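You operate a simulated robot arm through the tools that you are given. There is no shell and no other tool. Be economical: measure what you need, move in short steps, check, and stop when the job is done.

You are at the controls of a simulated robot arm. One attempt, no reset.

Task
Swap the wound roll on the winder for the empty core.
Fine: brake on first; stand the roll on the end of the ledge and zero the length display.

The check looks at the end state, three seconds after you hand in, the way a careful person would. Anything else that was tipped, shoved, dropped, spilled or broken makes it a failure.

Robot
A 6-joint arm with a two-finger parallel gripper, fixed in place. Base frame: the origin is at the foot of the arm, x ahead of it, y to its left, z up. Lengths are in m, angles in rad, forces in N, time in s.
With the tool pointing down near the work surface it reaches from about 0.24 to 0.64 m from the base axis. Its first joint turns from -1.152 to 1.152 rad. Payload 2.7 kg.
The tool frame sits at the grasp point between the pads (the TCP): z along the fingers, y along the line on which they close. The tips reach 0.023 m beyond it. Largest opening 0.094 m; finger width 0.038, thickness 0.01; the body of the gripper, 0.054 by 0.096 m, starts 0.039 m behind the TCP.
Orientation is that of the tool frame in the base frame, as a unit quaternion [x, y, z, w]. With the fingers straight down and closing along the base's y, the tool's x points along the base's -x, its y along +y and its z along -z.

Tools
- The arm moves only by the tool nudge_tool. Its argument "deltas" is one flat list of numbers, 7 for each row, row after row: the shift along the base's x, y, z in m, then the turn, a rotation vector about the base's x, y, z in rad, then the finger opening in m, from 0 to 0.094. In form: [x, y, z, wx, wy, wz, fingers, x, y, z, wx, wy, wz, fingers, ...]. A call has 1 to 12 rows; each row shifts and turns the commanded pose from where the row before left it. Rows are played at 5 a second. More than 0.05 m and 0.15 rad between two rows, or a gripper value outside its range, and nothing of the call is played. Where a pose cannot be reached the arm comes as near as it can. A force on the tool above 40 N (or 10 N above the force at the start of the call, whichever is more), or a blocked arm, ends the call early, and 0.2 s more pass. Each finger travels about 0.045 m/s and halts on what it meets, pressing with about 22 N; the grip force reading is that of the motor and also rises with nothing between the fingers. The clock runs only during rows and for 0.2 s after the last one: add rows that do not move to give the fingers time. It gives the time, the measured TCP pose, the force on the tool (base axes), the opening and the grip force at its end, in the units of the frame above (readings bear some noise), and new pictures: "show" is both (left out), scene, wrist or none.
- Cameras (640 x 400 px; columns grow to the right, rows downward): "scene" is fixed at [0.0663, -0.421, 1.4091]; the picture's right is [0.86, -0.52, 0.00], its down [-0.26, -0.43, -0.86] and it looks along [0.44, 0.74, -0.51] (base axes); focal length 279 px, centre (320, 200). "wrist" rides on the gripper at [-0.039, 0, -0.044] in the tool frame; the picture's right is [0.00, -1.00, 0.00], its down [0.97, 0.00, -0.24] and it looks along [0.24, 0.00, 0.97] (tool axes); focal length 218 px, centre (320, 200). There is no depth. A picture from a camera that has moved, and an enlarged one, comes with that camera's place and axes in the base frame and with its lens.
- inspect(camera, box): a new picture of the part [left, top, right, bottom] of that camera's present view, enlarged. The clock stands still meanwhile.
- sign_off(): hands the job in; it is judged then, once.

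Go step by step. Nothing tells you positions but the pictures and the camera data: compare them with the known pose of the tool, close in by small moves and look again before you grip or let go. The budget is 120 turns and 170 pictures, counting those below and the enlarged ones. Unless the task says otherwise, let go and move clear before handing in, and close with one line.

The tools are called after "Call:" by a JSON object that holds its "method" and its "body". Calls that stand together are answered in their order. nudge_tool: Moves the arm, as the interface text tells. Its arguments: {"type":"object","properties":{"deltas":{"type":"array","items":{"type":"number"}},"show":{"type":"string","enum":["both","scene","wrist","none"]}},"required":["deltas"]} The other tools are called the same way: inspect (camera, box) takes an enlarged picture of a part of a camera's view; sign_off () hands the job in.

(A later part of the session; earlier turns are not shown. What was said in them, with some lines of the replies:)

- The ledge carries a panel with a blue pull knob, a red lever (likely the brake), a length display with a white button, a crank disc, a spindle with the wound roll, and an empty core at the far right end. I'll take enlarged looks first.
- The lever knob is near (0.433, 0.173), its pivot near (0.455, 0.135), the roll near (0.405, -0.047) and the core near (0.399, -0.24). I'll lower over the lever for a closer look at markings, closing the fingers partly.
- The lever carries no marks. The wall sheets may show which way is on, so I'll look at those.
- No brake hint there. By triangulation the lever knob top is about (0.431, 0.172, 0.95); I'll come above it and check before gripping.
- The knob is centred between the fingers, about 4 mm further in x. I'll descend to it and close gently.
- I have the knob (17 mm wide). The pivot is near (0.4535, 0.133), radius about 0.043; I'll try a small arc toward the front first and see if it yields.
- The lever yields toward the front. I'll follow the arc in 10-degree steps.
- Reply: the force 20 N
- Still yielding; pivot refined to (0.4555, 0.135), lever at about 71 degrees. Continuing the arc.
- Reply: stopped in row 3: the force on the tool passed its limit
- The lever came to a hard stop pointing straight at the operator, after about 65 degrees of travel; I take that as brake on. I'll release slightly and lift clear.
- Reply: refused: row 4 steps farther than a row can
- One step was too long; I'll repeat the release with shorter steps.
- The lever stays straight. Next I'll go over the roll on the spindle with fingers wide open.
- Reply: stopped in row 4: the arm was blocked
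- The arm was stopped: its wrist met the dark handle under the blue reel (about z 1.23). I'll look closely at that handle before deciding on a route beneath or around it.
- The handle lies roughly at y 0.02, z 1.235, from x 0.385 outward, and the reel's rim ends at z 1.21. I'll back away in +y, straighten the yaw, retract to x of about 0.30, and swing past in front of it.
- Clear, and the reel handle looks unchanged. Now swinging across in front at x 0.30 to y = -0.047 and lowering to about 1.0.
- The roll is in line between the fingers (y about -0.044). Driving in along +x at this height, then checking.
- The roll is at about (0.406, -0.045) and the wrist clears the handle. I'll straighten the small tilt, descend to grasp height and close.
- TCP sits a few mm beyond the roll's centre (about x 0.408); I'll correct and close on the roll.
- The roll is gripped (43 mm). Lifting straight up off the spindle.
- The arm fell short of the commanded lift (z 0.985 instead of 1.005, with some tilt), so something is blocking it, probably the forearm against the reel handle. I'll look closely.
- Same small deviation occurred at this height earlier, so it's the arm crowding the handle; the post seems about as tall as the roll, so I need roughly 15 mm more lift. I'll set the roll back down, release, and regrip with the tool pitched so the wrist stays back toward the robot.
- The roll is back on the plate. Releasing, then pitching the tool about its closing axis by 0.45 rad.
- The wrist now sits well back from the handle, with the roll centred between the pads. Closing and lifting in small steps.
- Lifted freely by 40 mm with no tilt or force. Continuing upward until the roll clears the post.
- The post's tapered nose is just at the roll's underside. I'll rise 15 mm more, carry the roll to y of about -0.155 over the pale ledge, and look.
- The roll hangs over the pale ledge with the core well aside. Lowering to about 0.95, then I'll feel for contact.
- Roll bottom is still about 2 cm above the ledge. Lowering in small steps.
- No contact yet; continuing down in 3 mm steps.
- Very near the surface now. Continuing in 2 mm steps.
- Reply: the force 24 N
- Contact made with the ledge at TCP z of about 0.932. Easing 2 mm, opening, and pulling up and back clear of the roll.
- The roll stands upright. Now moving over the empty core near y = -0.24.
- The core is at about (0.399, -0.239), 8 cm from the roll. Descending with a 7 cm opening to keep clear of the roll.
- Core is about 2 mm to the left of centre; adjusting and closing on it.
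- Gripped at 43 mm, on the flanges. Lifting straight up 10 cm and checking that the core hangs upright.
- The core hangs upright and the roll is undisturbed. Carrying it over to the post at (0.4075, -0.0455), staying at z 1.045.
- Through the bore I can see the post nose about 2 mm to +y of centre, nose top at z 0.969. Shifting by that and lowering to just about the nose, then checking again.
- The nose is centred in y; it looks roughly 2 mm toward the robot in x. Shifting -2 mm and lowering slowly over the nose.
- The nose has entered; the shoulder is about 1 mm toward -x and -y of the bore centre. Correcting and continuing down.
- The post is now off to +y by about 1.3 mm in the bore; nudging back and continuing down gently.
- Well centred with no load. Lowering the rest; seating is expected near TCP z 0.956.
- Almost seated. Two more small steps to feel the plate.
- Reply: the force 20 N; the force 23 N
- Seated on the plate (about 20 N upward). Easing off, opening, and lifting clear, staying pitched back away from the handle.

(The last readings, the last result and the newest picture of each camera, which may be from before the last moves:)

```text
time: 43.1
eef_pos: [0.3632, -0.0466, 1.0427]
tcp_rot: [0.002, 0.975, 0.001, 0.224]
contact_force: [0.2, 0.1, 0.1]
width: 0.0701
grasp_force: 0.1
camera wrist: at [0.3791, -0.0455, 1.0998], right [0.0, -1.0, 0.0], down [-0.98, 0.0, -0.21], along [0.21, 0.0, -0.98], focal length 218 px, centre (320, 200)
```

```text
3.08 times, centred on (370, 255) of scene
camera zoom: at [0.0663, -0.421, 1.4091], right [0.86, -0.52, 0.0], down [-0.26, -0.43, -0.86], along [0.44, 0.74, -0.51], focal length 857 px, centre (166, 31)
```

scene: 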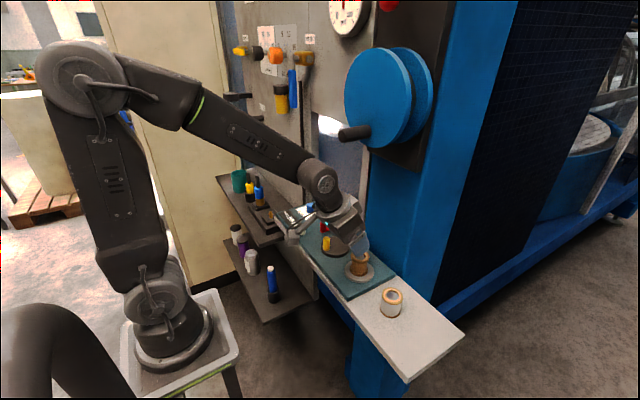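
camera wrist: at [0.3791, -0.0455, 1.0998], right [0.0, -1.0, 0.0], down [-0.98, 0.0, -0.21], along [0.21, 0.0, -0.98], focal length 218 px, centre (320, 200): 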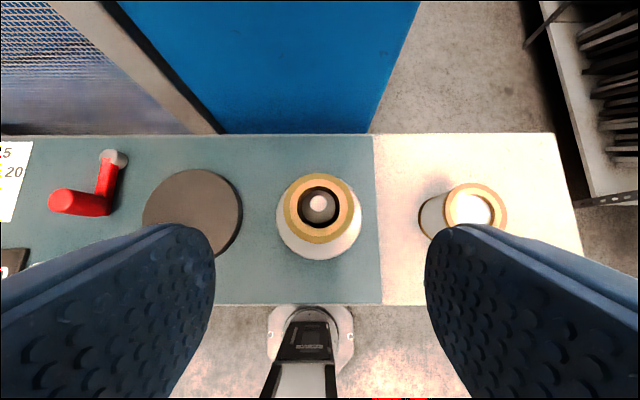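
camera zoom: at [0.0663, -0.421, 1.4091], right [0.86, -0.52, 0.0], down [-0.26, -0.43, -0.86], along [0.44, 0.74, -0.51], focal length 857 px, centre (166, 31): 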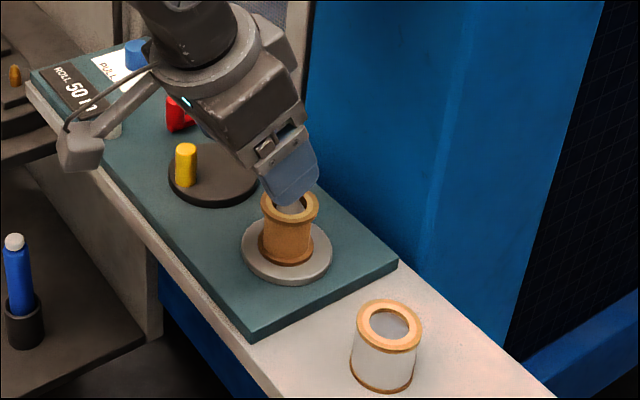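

The core sits flat on the spindle. To put the roll truly at the ledge end, I'll pick it up again and move it to about y = -0.235.

Call:
{"method": "nudge_tool", "body": {"deltas": [0, -0.04, 0, 0, 0, 0, 0.07, 0.01, -0.04, 0, 0, 0, 0, 0.07, 0.015, -0.032, 0, 0, 0, 0, 0.07, 0.012, 0, 0, 0, 0, 0, 0.07, 0, 0, -0.02, 0, 0, 0, 0.07, 0, 0, 0, 0, 0, 0, 0.07], "show": "wrist"}}

```text
time: 44.5
eef_pos: [0.4009, -0.1569, 1.022]
tcp_rot: [0.002, 0.975, 0.002, 0.224]
contact_force: [0.0, -0.8, 0.0]
width: 0.07
grasp_force: 0.1
camera wrist: at [0.4156, -0.1561, 1.0793], right [0.0, -1.0, 0.0], down [-0.98, 0.0, -0.21], along [0.21, 0.0, -0.98], focal length 218 px, centre (320, 200)
```

wrist: 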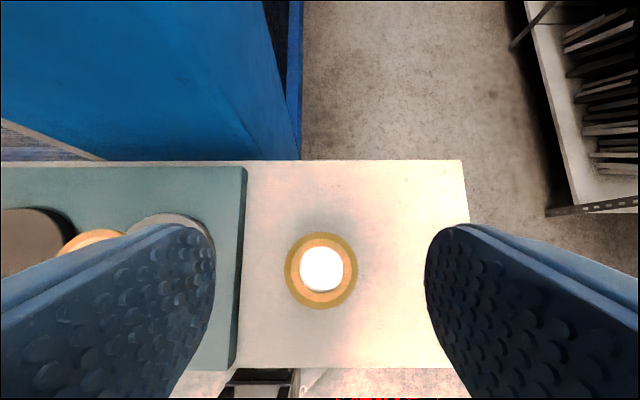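

The roll is centred at (0.4015, -0.157). Descending with a 6 cm opening and gripping.

Call:
{"method": "nudge_tool", "body": {"deltas": [0, 0, -0.02, 0, 0, 0, 0.062, 0, 0, -0.03, 0, 0, 0, 0.062, 0, 0, -0.03, 0, 0, 0, 0.062, 0, 0, -0.007, 0, 0, 0, 0.062, 0, 0, 0, 0, 0, 0, 0.062, 0, 0, 0, 0, 0, 0, 0.045, 0, 0, 0, 0, 0, 0, 0.028, 0, 0, 0, 0, 0, 0, 0.028, 0, 0, 0, 0, 0, 0, 0.028]}}

```text
time: 46.5
eef_pos: [0.4007, -0.1564, 0.9343]
tcp_rot: [0.002, 0.975, 0.0, 0.223]
contact_force: [-0.6, 0.7, 0.4]
width: 0.0427
grasp_force: 22.2
camera wrist: at [0.4162, -0.1565, 0.9914], right [0.0, -1.0, 0.0], down [-0.98, 0.0, -0.21], along [0.21, 0.0, -0.98], focal length 218 px, centre (320, 200)
```

scene: 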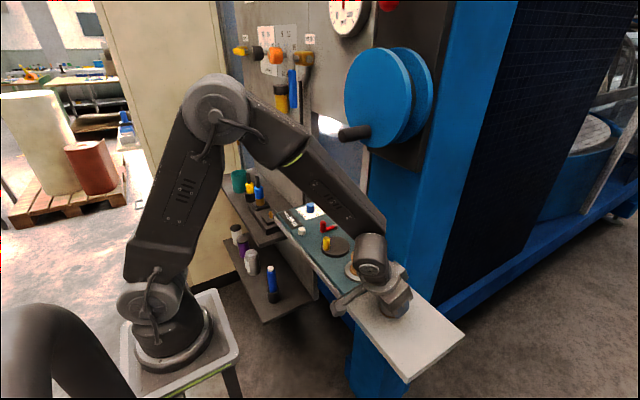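
wrist: 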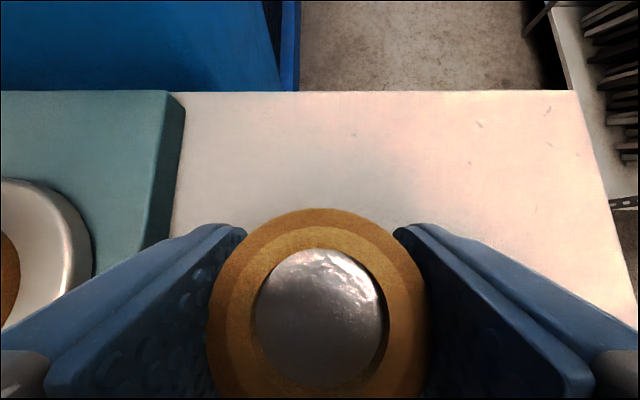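

Roll gripped. Lifting 4 cm, carrying 78 mm along -y, and lowering to just above the ledge.

Call:
{"method": "nudge_tool", "body": {"deltas": [0, 0, 0.02, 0, 0, 0, 0.028, 0, 0, 0.02, 0, 0, 0, 0.028, 0, -0.039, 0, 0, 0, 0, 0.028, 0, -0.039, 0, 0, 0, 0, 0.028, 0, 0, -0.018, 0, 0, 0, 0.028, 0, 0, -0.018, 0, 0, 0, 0.028, 0, 0, -0.003, 0, 0, 0, 0.028, 0, 0, 0, 0, 0, 0, 0.028], "show": "scene"}}

Call:
{"method": "nudge_tool", "body": {"deltas": [0, 0, -0.0015, 0, 0, 0, 0.028, 0, 0, 0, 0, 0, 0, 0.028], "show": "none"}}

```text
time: 48.3
eef_pos: [0.4016, -0.2353, 0.9352]
tcp_rot: [0.002, 0.975, 0.0, 0.223]
contact_force: [0.2, -0.6, -0.2]
width: 0.0429
grasp_force: 21.8
```

scene: 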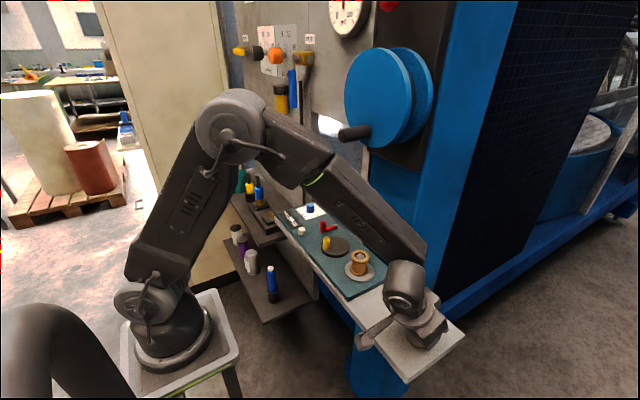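

```text
time: 48.9
eef_pos: [0.4011, -0.2345, 0.9336]
tcp_rot: [0.002, 0.975, 0.001, 0.224]
contact_force: [0.0, -0.5, 0.8]
width: 0.0429
grasp_force: 22.2
```

At contact height. Feeling the surface, then releasing and lifting away.

Call:
{"method": "nudge_tool", "body": {"deltas": [0, 0, -0.0015, 0, 0, 0, 0.028, 0, 0, 0, 0, 0, 0, 0.028], "show": "none"}}

Call:
{"method": "nudge_tool", "body": {"deltas": [0, 0, 0.0005, 0, 0, 0, 0.028, 0, 0, 0, 0, 0, 0, 0.05, 0, 0, 0, 0, 0, 0, 0.066, 0, 0, 0, 0, 0, 0, 0.066, -0.005, 0, 0.02, 0, 0, 0, 0.066, -0.01, 0, 0.04, 0, 0, 0, 0.066, 0, 0, 0.04, 0, 0, 0, 0.066, 0, 0, 0, 0, 0, 0, 0.066]}}

Call:
{"method": "inspect", "body": {"camera": "scene", "box": [290, 200, 470, 370]}}

```text
time: 49.5
eef_pos: [0.4014, -0.234, 0.9345]
tcp_rot: [0.003, 0.974, 0.0, 0.225]
contact_force: [-4.2, 0.8, 14.9]
width: 0.0429
grasp_force: 21.7
```

```text
time: 51.3
eef_pos: [0.3854, -0.233, 1.0305]
tcp_rot: [0.002, 0.975, 0.001, 0.224]
contact_force: [-0.5, -0.4, -0.1]
width: 0.066
grasp_force: 0.0
camera wrist: at [0.4002, -0.2327, 1.0886], right [0.0, -1.0, 0.0], down [-0.98, 0.0, -0.21], along [0.21, 0.0, -0.98], focal length 218 px, centre (320, 200)
```

scene: 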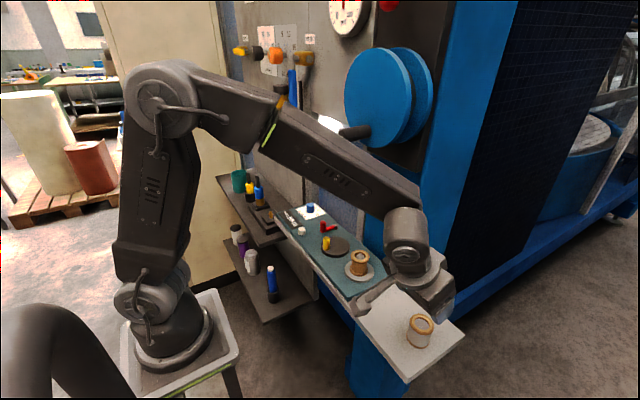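
wrist: 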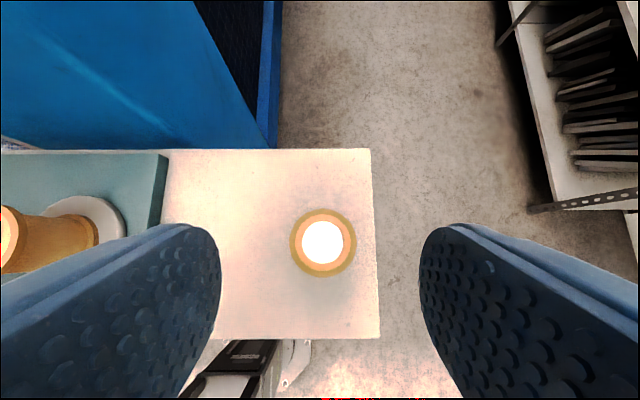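

```text
2.35 times, centred on (380, 285) of scene
camera zoom: at [0.0663, -0.421, 1.4091], right [0.86, -0.52, 0.0], down [-0.26, -0.43, -0.86], along [0.44, 0.74, -0.51], focal length 656 px, centre (179, 0)
```

zoom: 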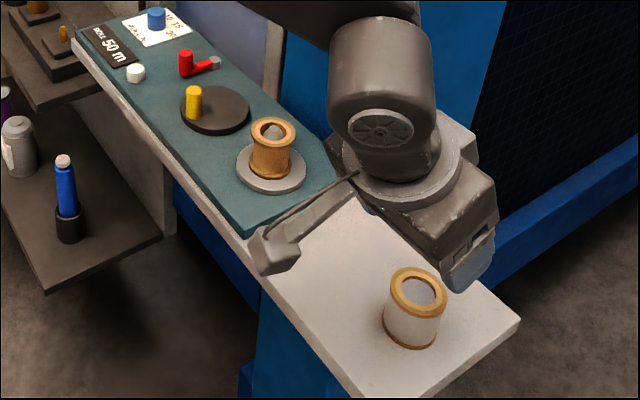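

Roll stands at the end of the ledge. Now for the zero button, at about (0.356, 0.165, top 0.928): I'll retract, swing across in front of the handle with fingers closing, and straighten the tool.

Call:
{"method": "nudge_tool", "body": {"deltas": [-0.045, 0, 0.02, 0, 0, 0, 0.04, -0.04, 0, 0.01, 0, 0, 0, 0.02, 0, 0.045, 0, 0, 0, 0, 0, 0, 0.049, 0, 0, 0, 0, 0, 0, 0.049, 0, 0, 0, 0, 0, 0, 0.049, 0, 0, 0, 0, 0, 0, 0.049, 0, 0, 0, 0, 0, 0, 0.049, 0, 0, 0, 0, 0, 0, 0.049, 0, 0, 0, 0, 0, 0, 0.049, 0, 0, 0, 0, 0, 0, 0, 0, 0, 0, 0, 0], "show": "scene"}}

Call:
{"method": "nudge_tool", "body": {"deltas": [0.01, 0.006, 0, 0, 0.12, 0, 0, 0.01, 0.0, 0, 0, 0.12, 0, 0, 0.01, 0, 0, 0, 0.12, 0, 0, 0.01, 0, 0, 0, 0.09, 0, 0, 0, 0, 0, 0, 0, 0, 0]}}

```text
time: 53.7
eef_pos: [0.3014, 0.1558, 1.0605]
tcp_rot: [0.003, 0.974, 0.001, 0.224]
contact_force: [-0.3, 0.5, 0.3]
width: 0.0
grasp_force: 21.5
```

scene: 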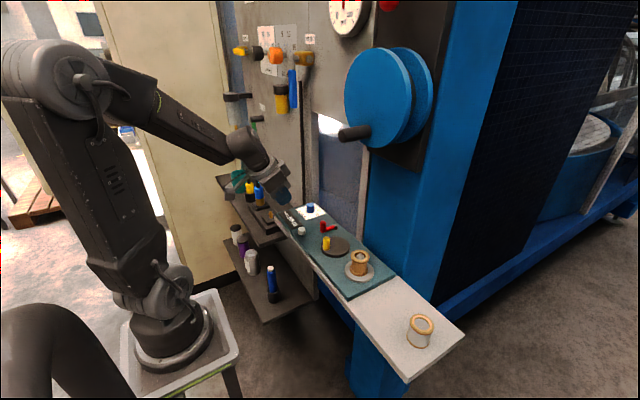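

```text
time: 54.9
eef_pos: [0.3418, 0.1585, 1.0637]
tcp_rot: [0.003, 1.0, 0.001, 0.0]
contact_force: [0.2, -0.4, -0.5]
width: 0.0
grasp_force: 22.5
camera wrist: at [0.3802, 0.1598, 1.1074], right [0.0, -1.0, 0.0], down [-0.97, 0.0, 0.24], along [-0.24, 0.0, -0.97], focal length 218 px, centre (320, 200)
```

scene: 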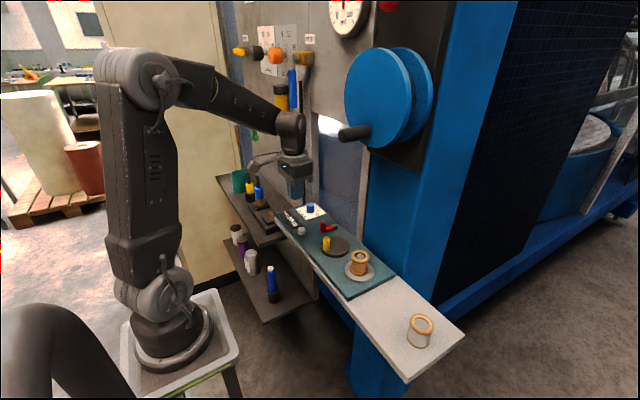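
wrist: 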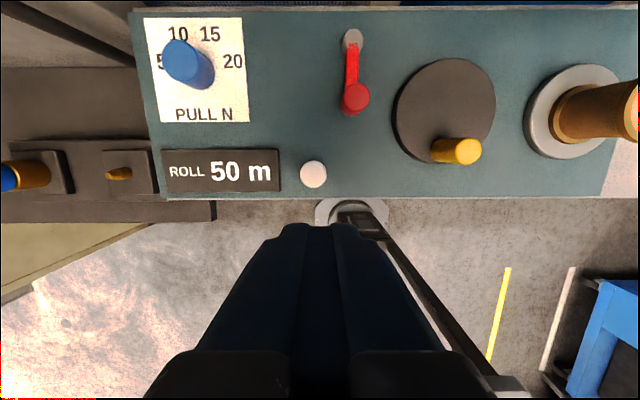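

The button centre is at (0.3575, 0.1656). Moving above it with closed fingertips, 1 cm clear.

Call:
{"method": "nudge_tool", "body": {"deltas": [0.0155, 0.0065, 0, 0, 0, 0, 0, 0, 0, -0.04, 0, 0, 0, 0, 0, 0, -0.04, 0, 0, 0, 0, 0, 0, -0.02, 0, 0, 0, 0, 0, 0, 0, 0, 0, 0, 0]}}

Call:
{"method": "inspect", "body": {"camera": "scene", "box": [270, 180, 350, 250]}}

```text
time: 56.1
eef_pos: [0.3596, 0.1674, 0.9634]
tcp_rot: [0.002, 1.0, 0.0, 0.001]
contact_force: [-0.1, 0.5, -0.1]
width: 0.0
grasp_force: 21.9
camera wrist: at [0.397, 0.1672, 1.0079], right [-0.01, -1.0, 0.0], down [-0.97, 0.0, 0.24], along [-0.24, 0.0, -0.97], focal length 218 px, centre (320, 200)
```

scene: 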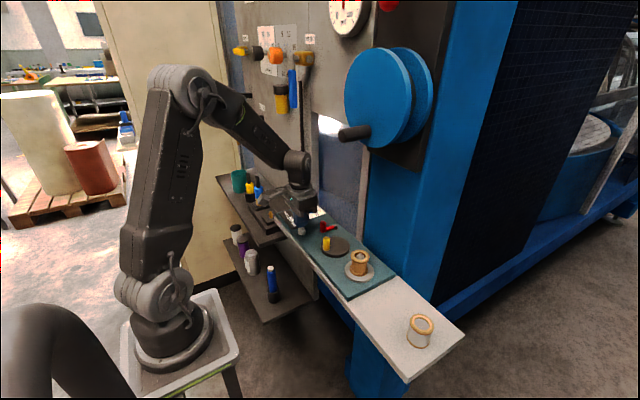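
wrist: 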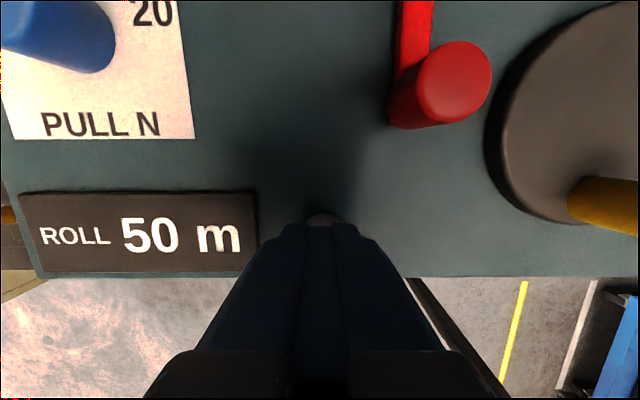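

```text
5.71 times, centred on (310, 215) of scene
camera zoom: at [0.0663, -0.421, 1.4091], right [0.86, -0.52, 0.0], down [-0.26, -0.43, -0.86], along [0.44, 0.74, -0.51], focal length 1592 px, centre (377, 114)
```

zoom: 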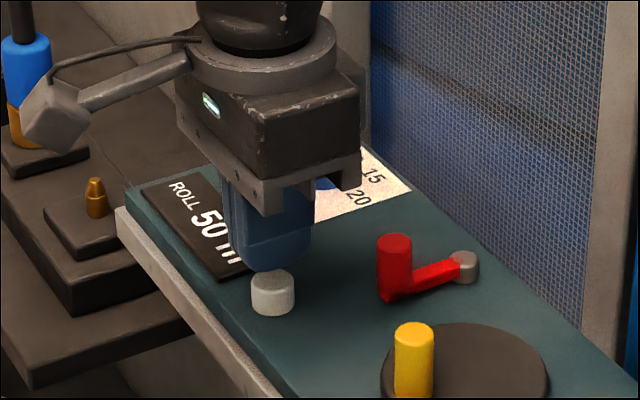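

The fingertips are over the button. Pressing down in small steps, watching force and display.

Call:
{"method": "nudge_tool", "body": {"deltas": [-0.001, -0.001, -0.006, 0, 0, 0, 0, 0, 0, -0.004, 0, 0, 0, 0, 0, 0, 0, 0, 0, 0, 0], "show": "none"}}

Call:
{"method": "nudge_tool", "body": {"deltas": [0, 0, -0.003, 0, 0, 0, 0, 0, 0, -0.002, 0, 0, 0, 0, 0, 0, 0, 0, 0, 0, 0], "show": "wrist"}}

Call:
{"method": "inspect", "body": {"camera": "scene", "box": [270, 180, 350, 250]}}

```text
time: 56.9
eef_pos: [0.3559, 0.1663, 0.9542]
tcp_rot: [0.003, 1.0, 0.0, 0.001]
contact_force: [-0.5, 0.4, -0.5]
width: 0.0
grasp_force: 21.8
```

```text
time: 57.7
eef_pos: [0.3563, 0.1662, 0.9505]
tcp_rot: [0.002, 1.0, 0.001, 0.0]
contact_force: [0.6, 0.6, 2.1]
width: 0.0001
grasp_force: 22.0
camera wrist: at [0.3938, 0.166, 0.9936], right [0.0, -1.0, 0.0], down [-0.97, 0.0, 0.24], along [-0.24, 0.0, -0.97], focal length 218 px, centre (320, 200)
```

wrist: 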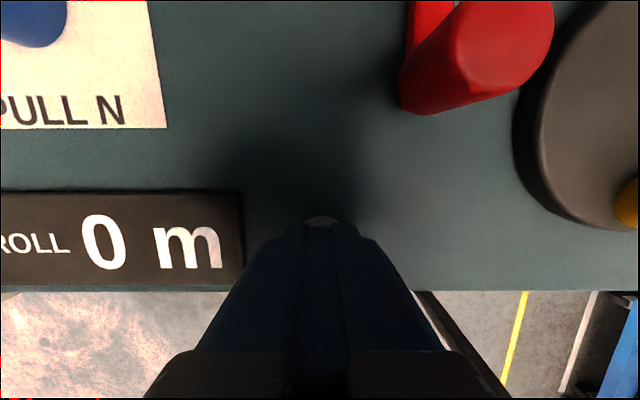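

```text
5.71 times, centred on (310, 215) of scene
camera zoom: at [0.0663, -0.4211, 1.4091], right [0.86, -0.52, 0.0], down [-0.26, -0.43, -0.86], along [0.44, 0.74, -0.51], focal length 1592 px, centre (377, 114)
```

zoom: 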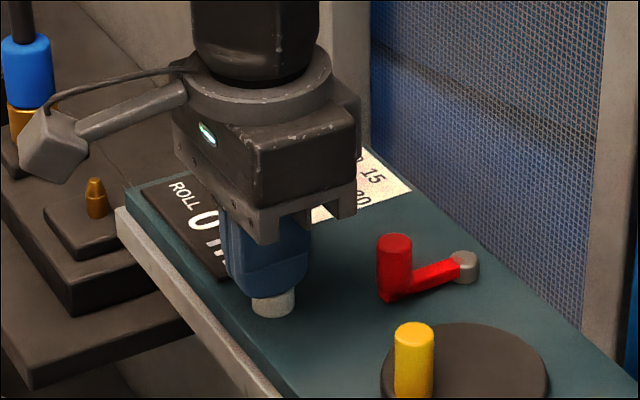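

The display reads 0 m. Lifting off and backing clear, then a final look.

Call:
{"method": "nudge_tool", "body": {"deltas": [0, 0, 0.02, 0, 0, 0, 0, 0, 0, 0.04, 0, 0, 0, 0, 0, 0, 0.04, 0, 0, 0, 0, -0.04, 0, 0.02, 0, 0, 0, 0, 0, 0, 0, 0, 0, 0, 0.03, 0, 0, 0, 0, 0, 0, 0.03]}}

Call:
{"method": "inspect", "body": {"camera": "scene", "box": [270, 190, 470, 370]}}

Call:
{"method": "inspect", "body": {"camera": "scene", "box": [280, 195, 380, 275]}}

```text
time: 59.1
eef_pos: [0.314, 0.1657, 1.0669]
tcp_rot: [0.003, 1.0, 0.0, 0.001]
contact_force: [0.7, 0.2, -0.9]
width: 0.03
grasp_force: 0.1
camera wrist: at [0.3524, 0.1662, 1.1112], right [-0.01, -1.0, 0.0], down [-0.97, 0.0, 0.24], along [-0.24, 0.0, -0.97], focal length 218 px, centre (320, 200)
```

scene: 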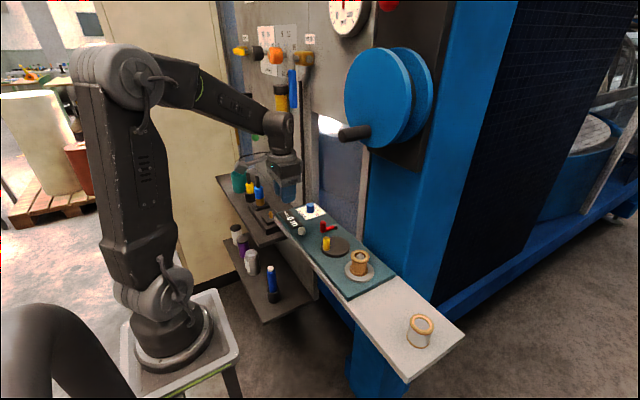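
wrist: 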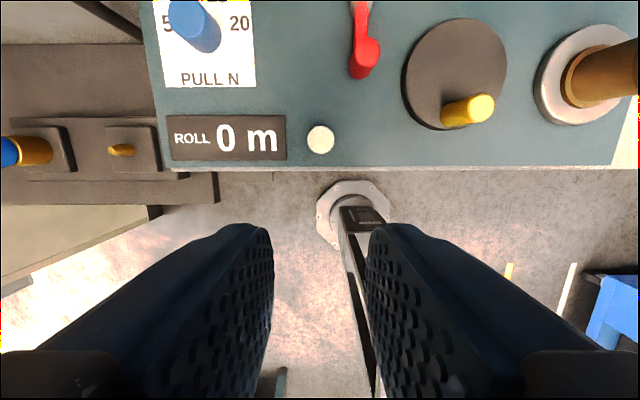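

```text
2.22 times, centred on (370, 280) of scene
camera zoom: at [0.0663, -0.4211, 1.4091], right [0.86, -0.52, 0.0], down [-0.26, -0.43, -0.86], along [0.44, 0.74, -0.51], focal length 619 px, centre (209, 22)
```

zoom: 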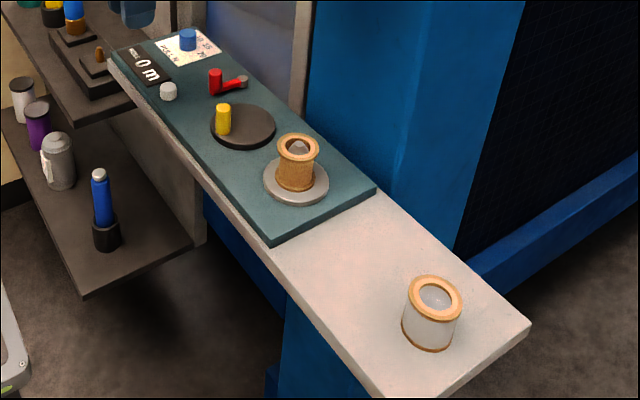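

```text
5.00 times, centred on (330, 235) of scene
camera zoom: at [0.0663, -0.4211, 1.4091], right [0.86, -0.52, 0.0], down [-0.26, -0.43, -0.86], along [0.44, 0.74, -0.51], focal length 1393 px, centre (270, 25)
```

zoom: 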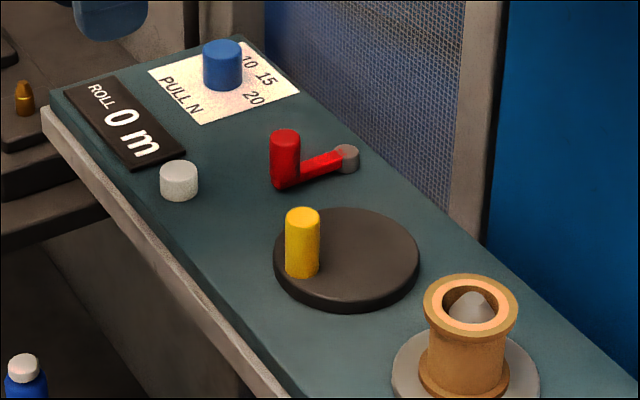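

Everything looks as intended: the lever is against its stop, the core is on the spindle, the roll is upright at the ledge end, the display reads 0 m, and the arm is clear.

Call:
{"method": "sign_off", "body": {}}

```text
The job is handed in.
```

I set the brake, seated the empty core on the spindle, stood the wound roll at the end of the ledge and zeroed the display to 0 m. The lever has no markings, so I took the stop it swung to as brake on; the arm also bumped the reel handle once, with no visible change.
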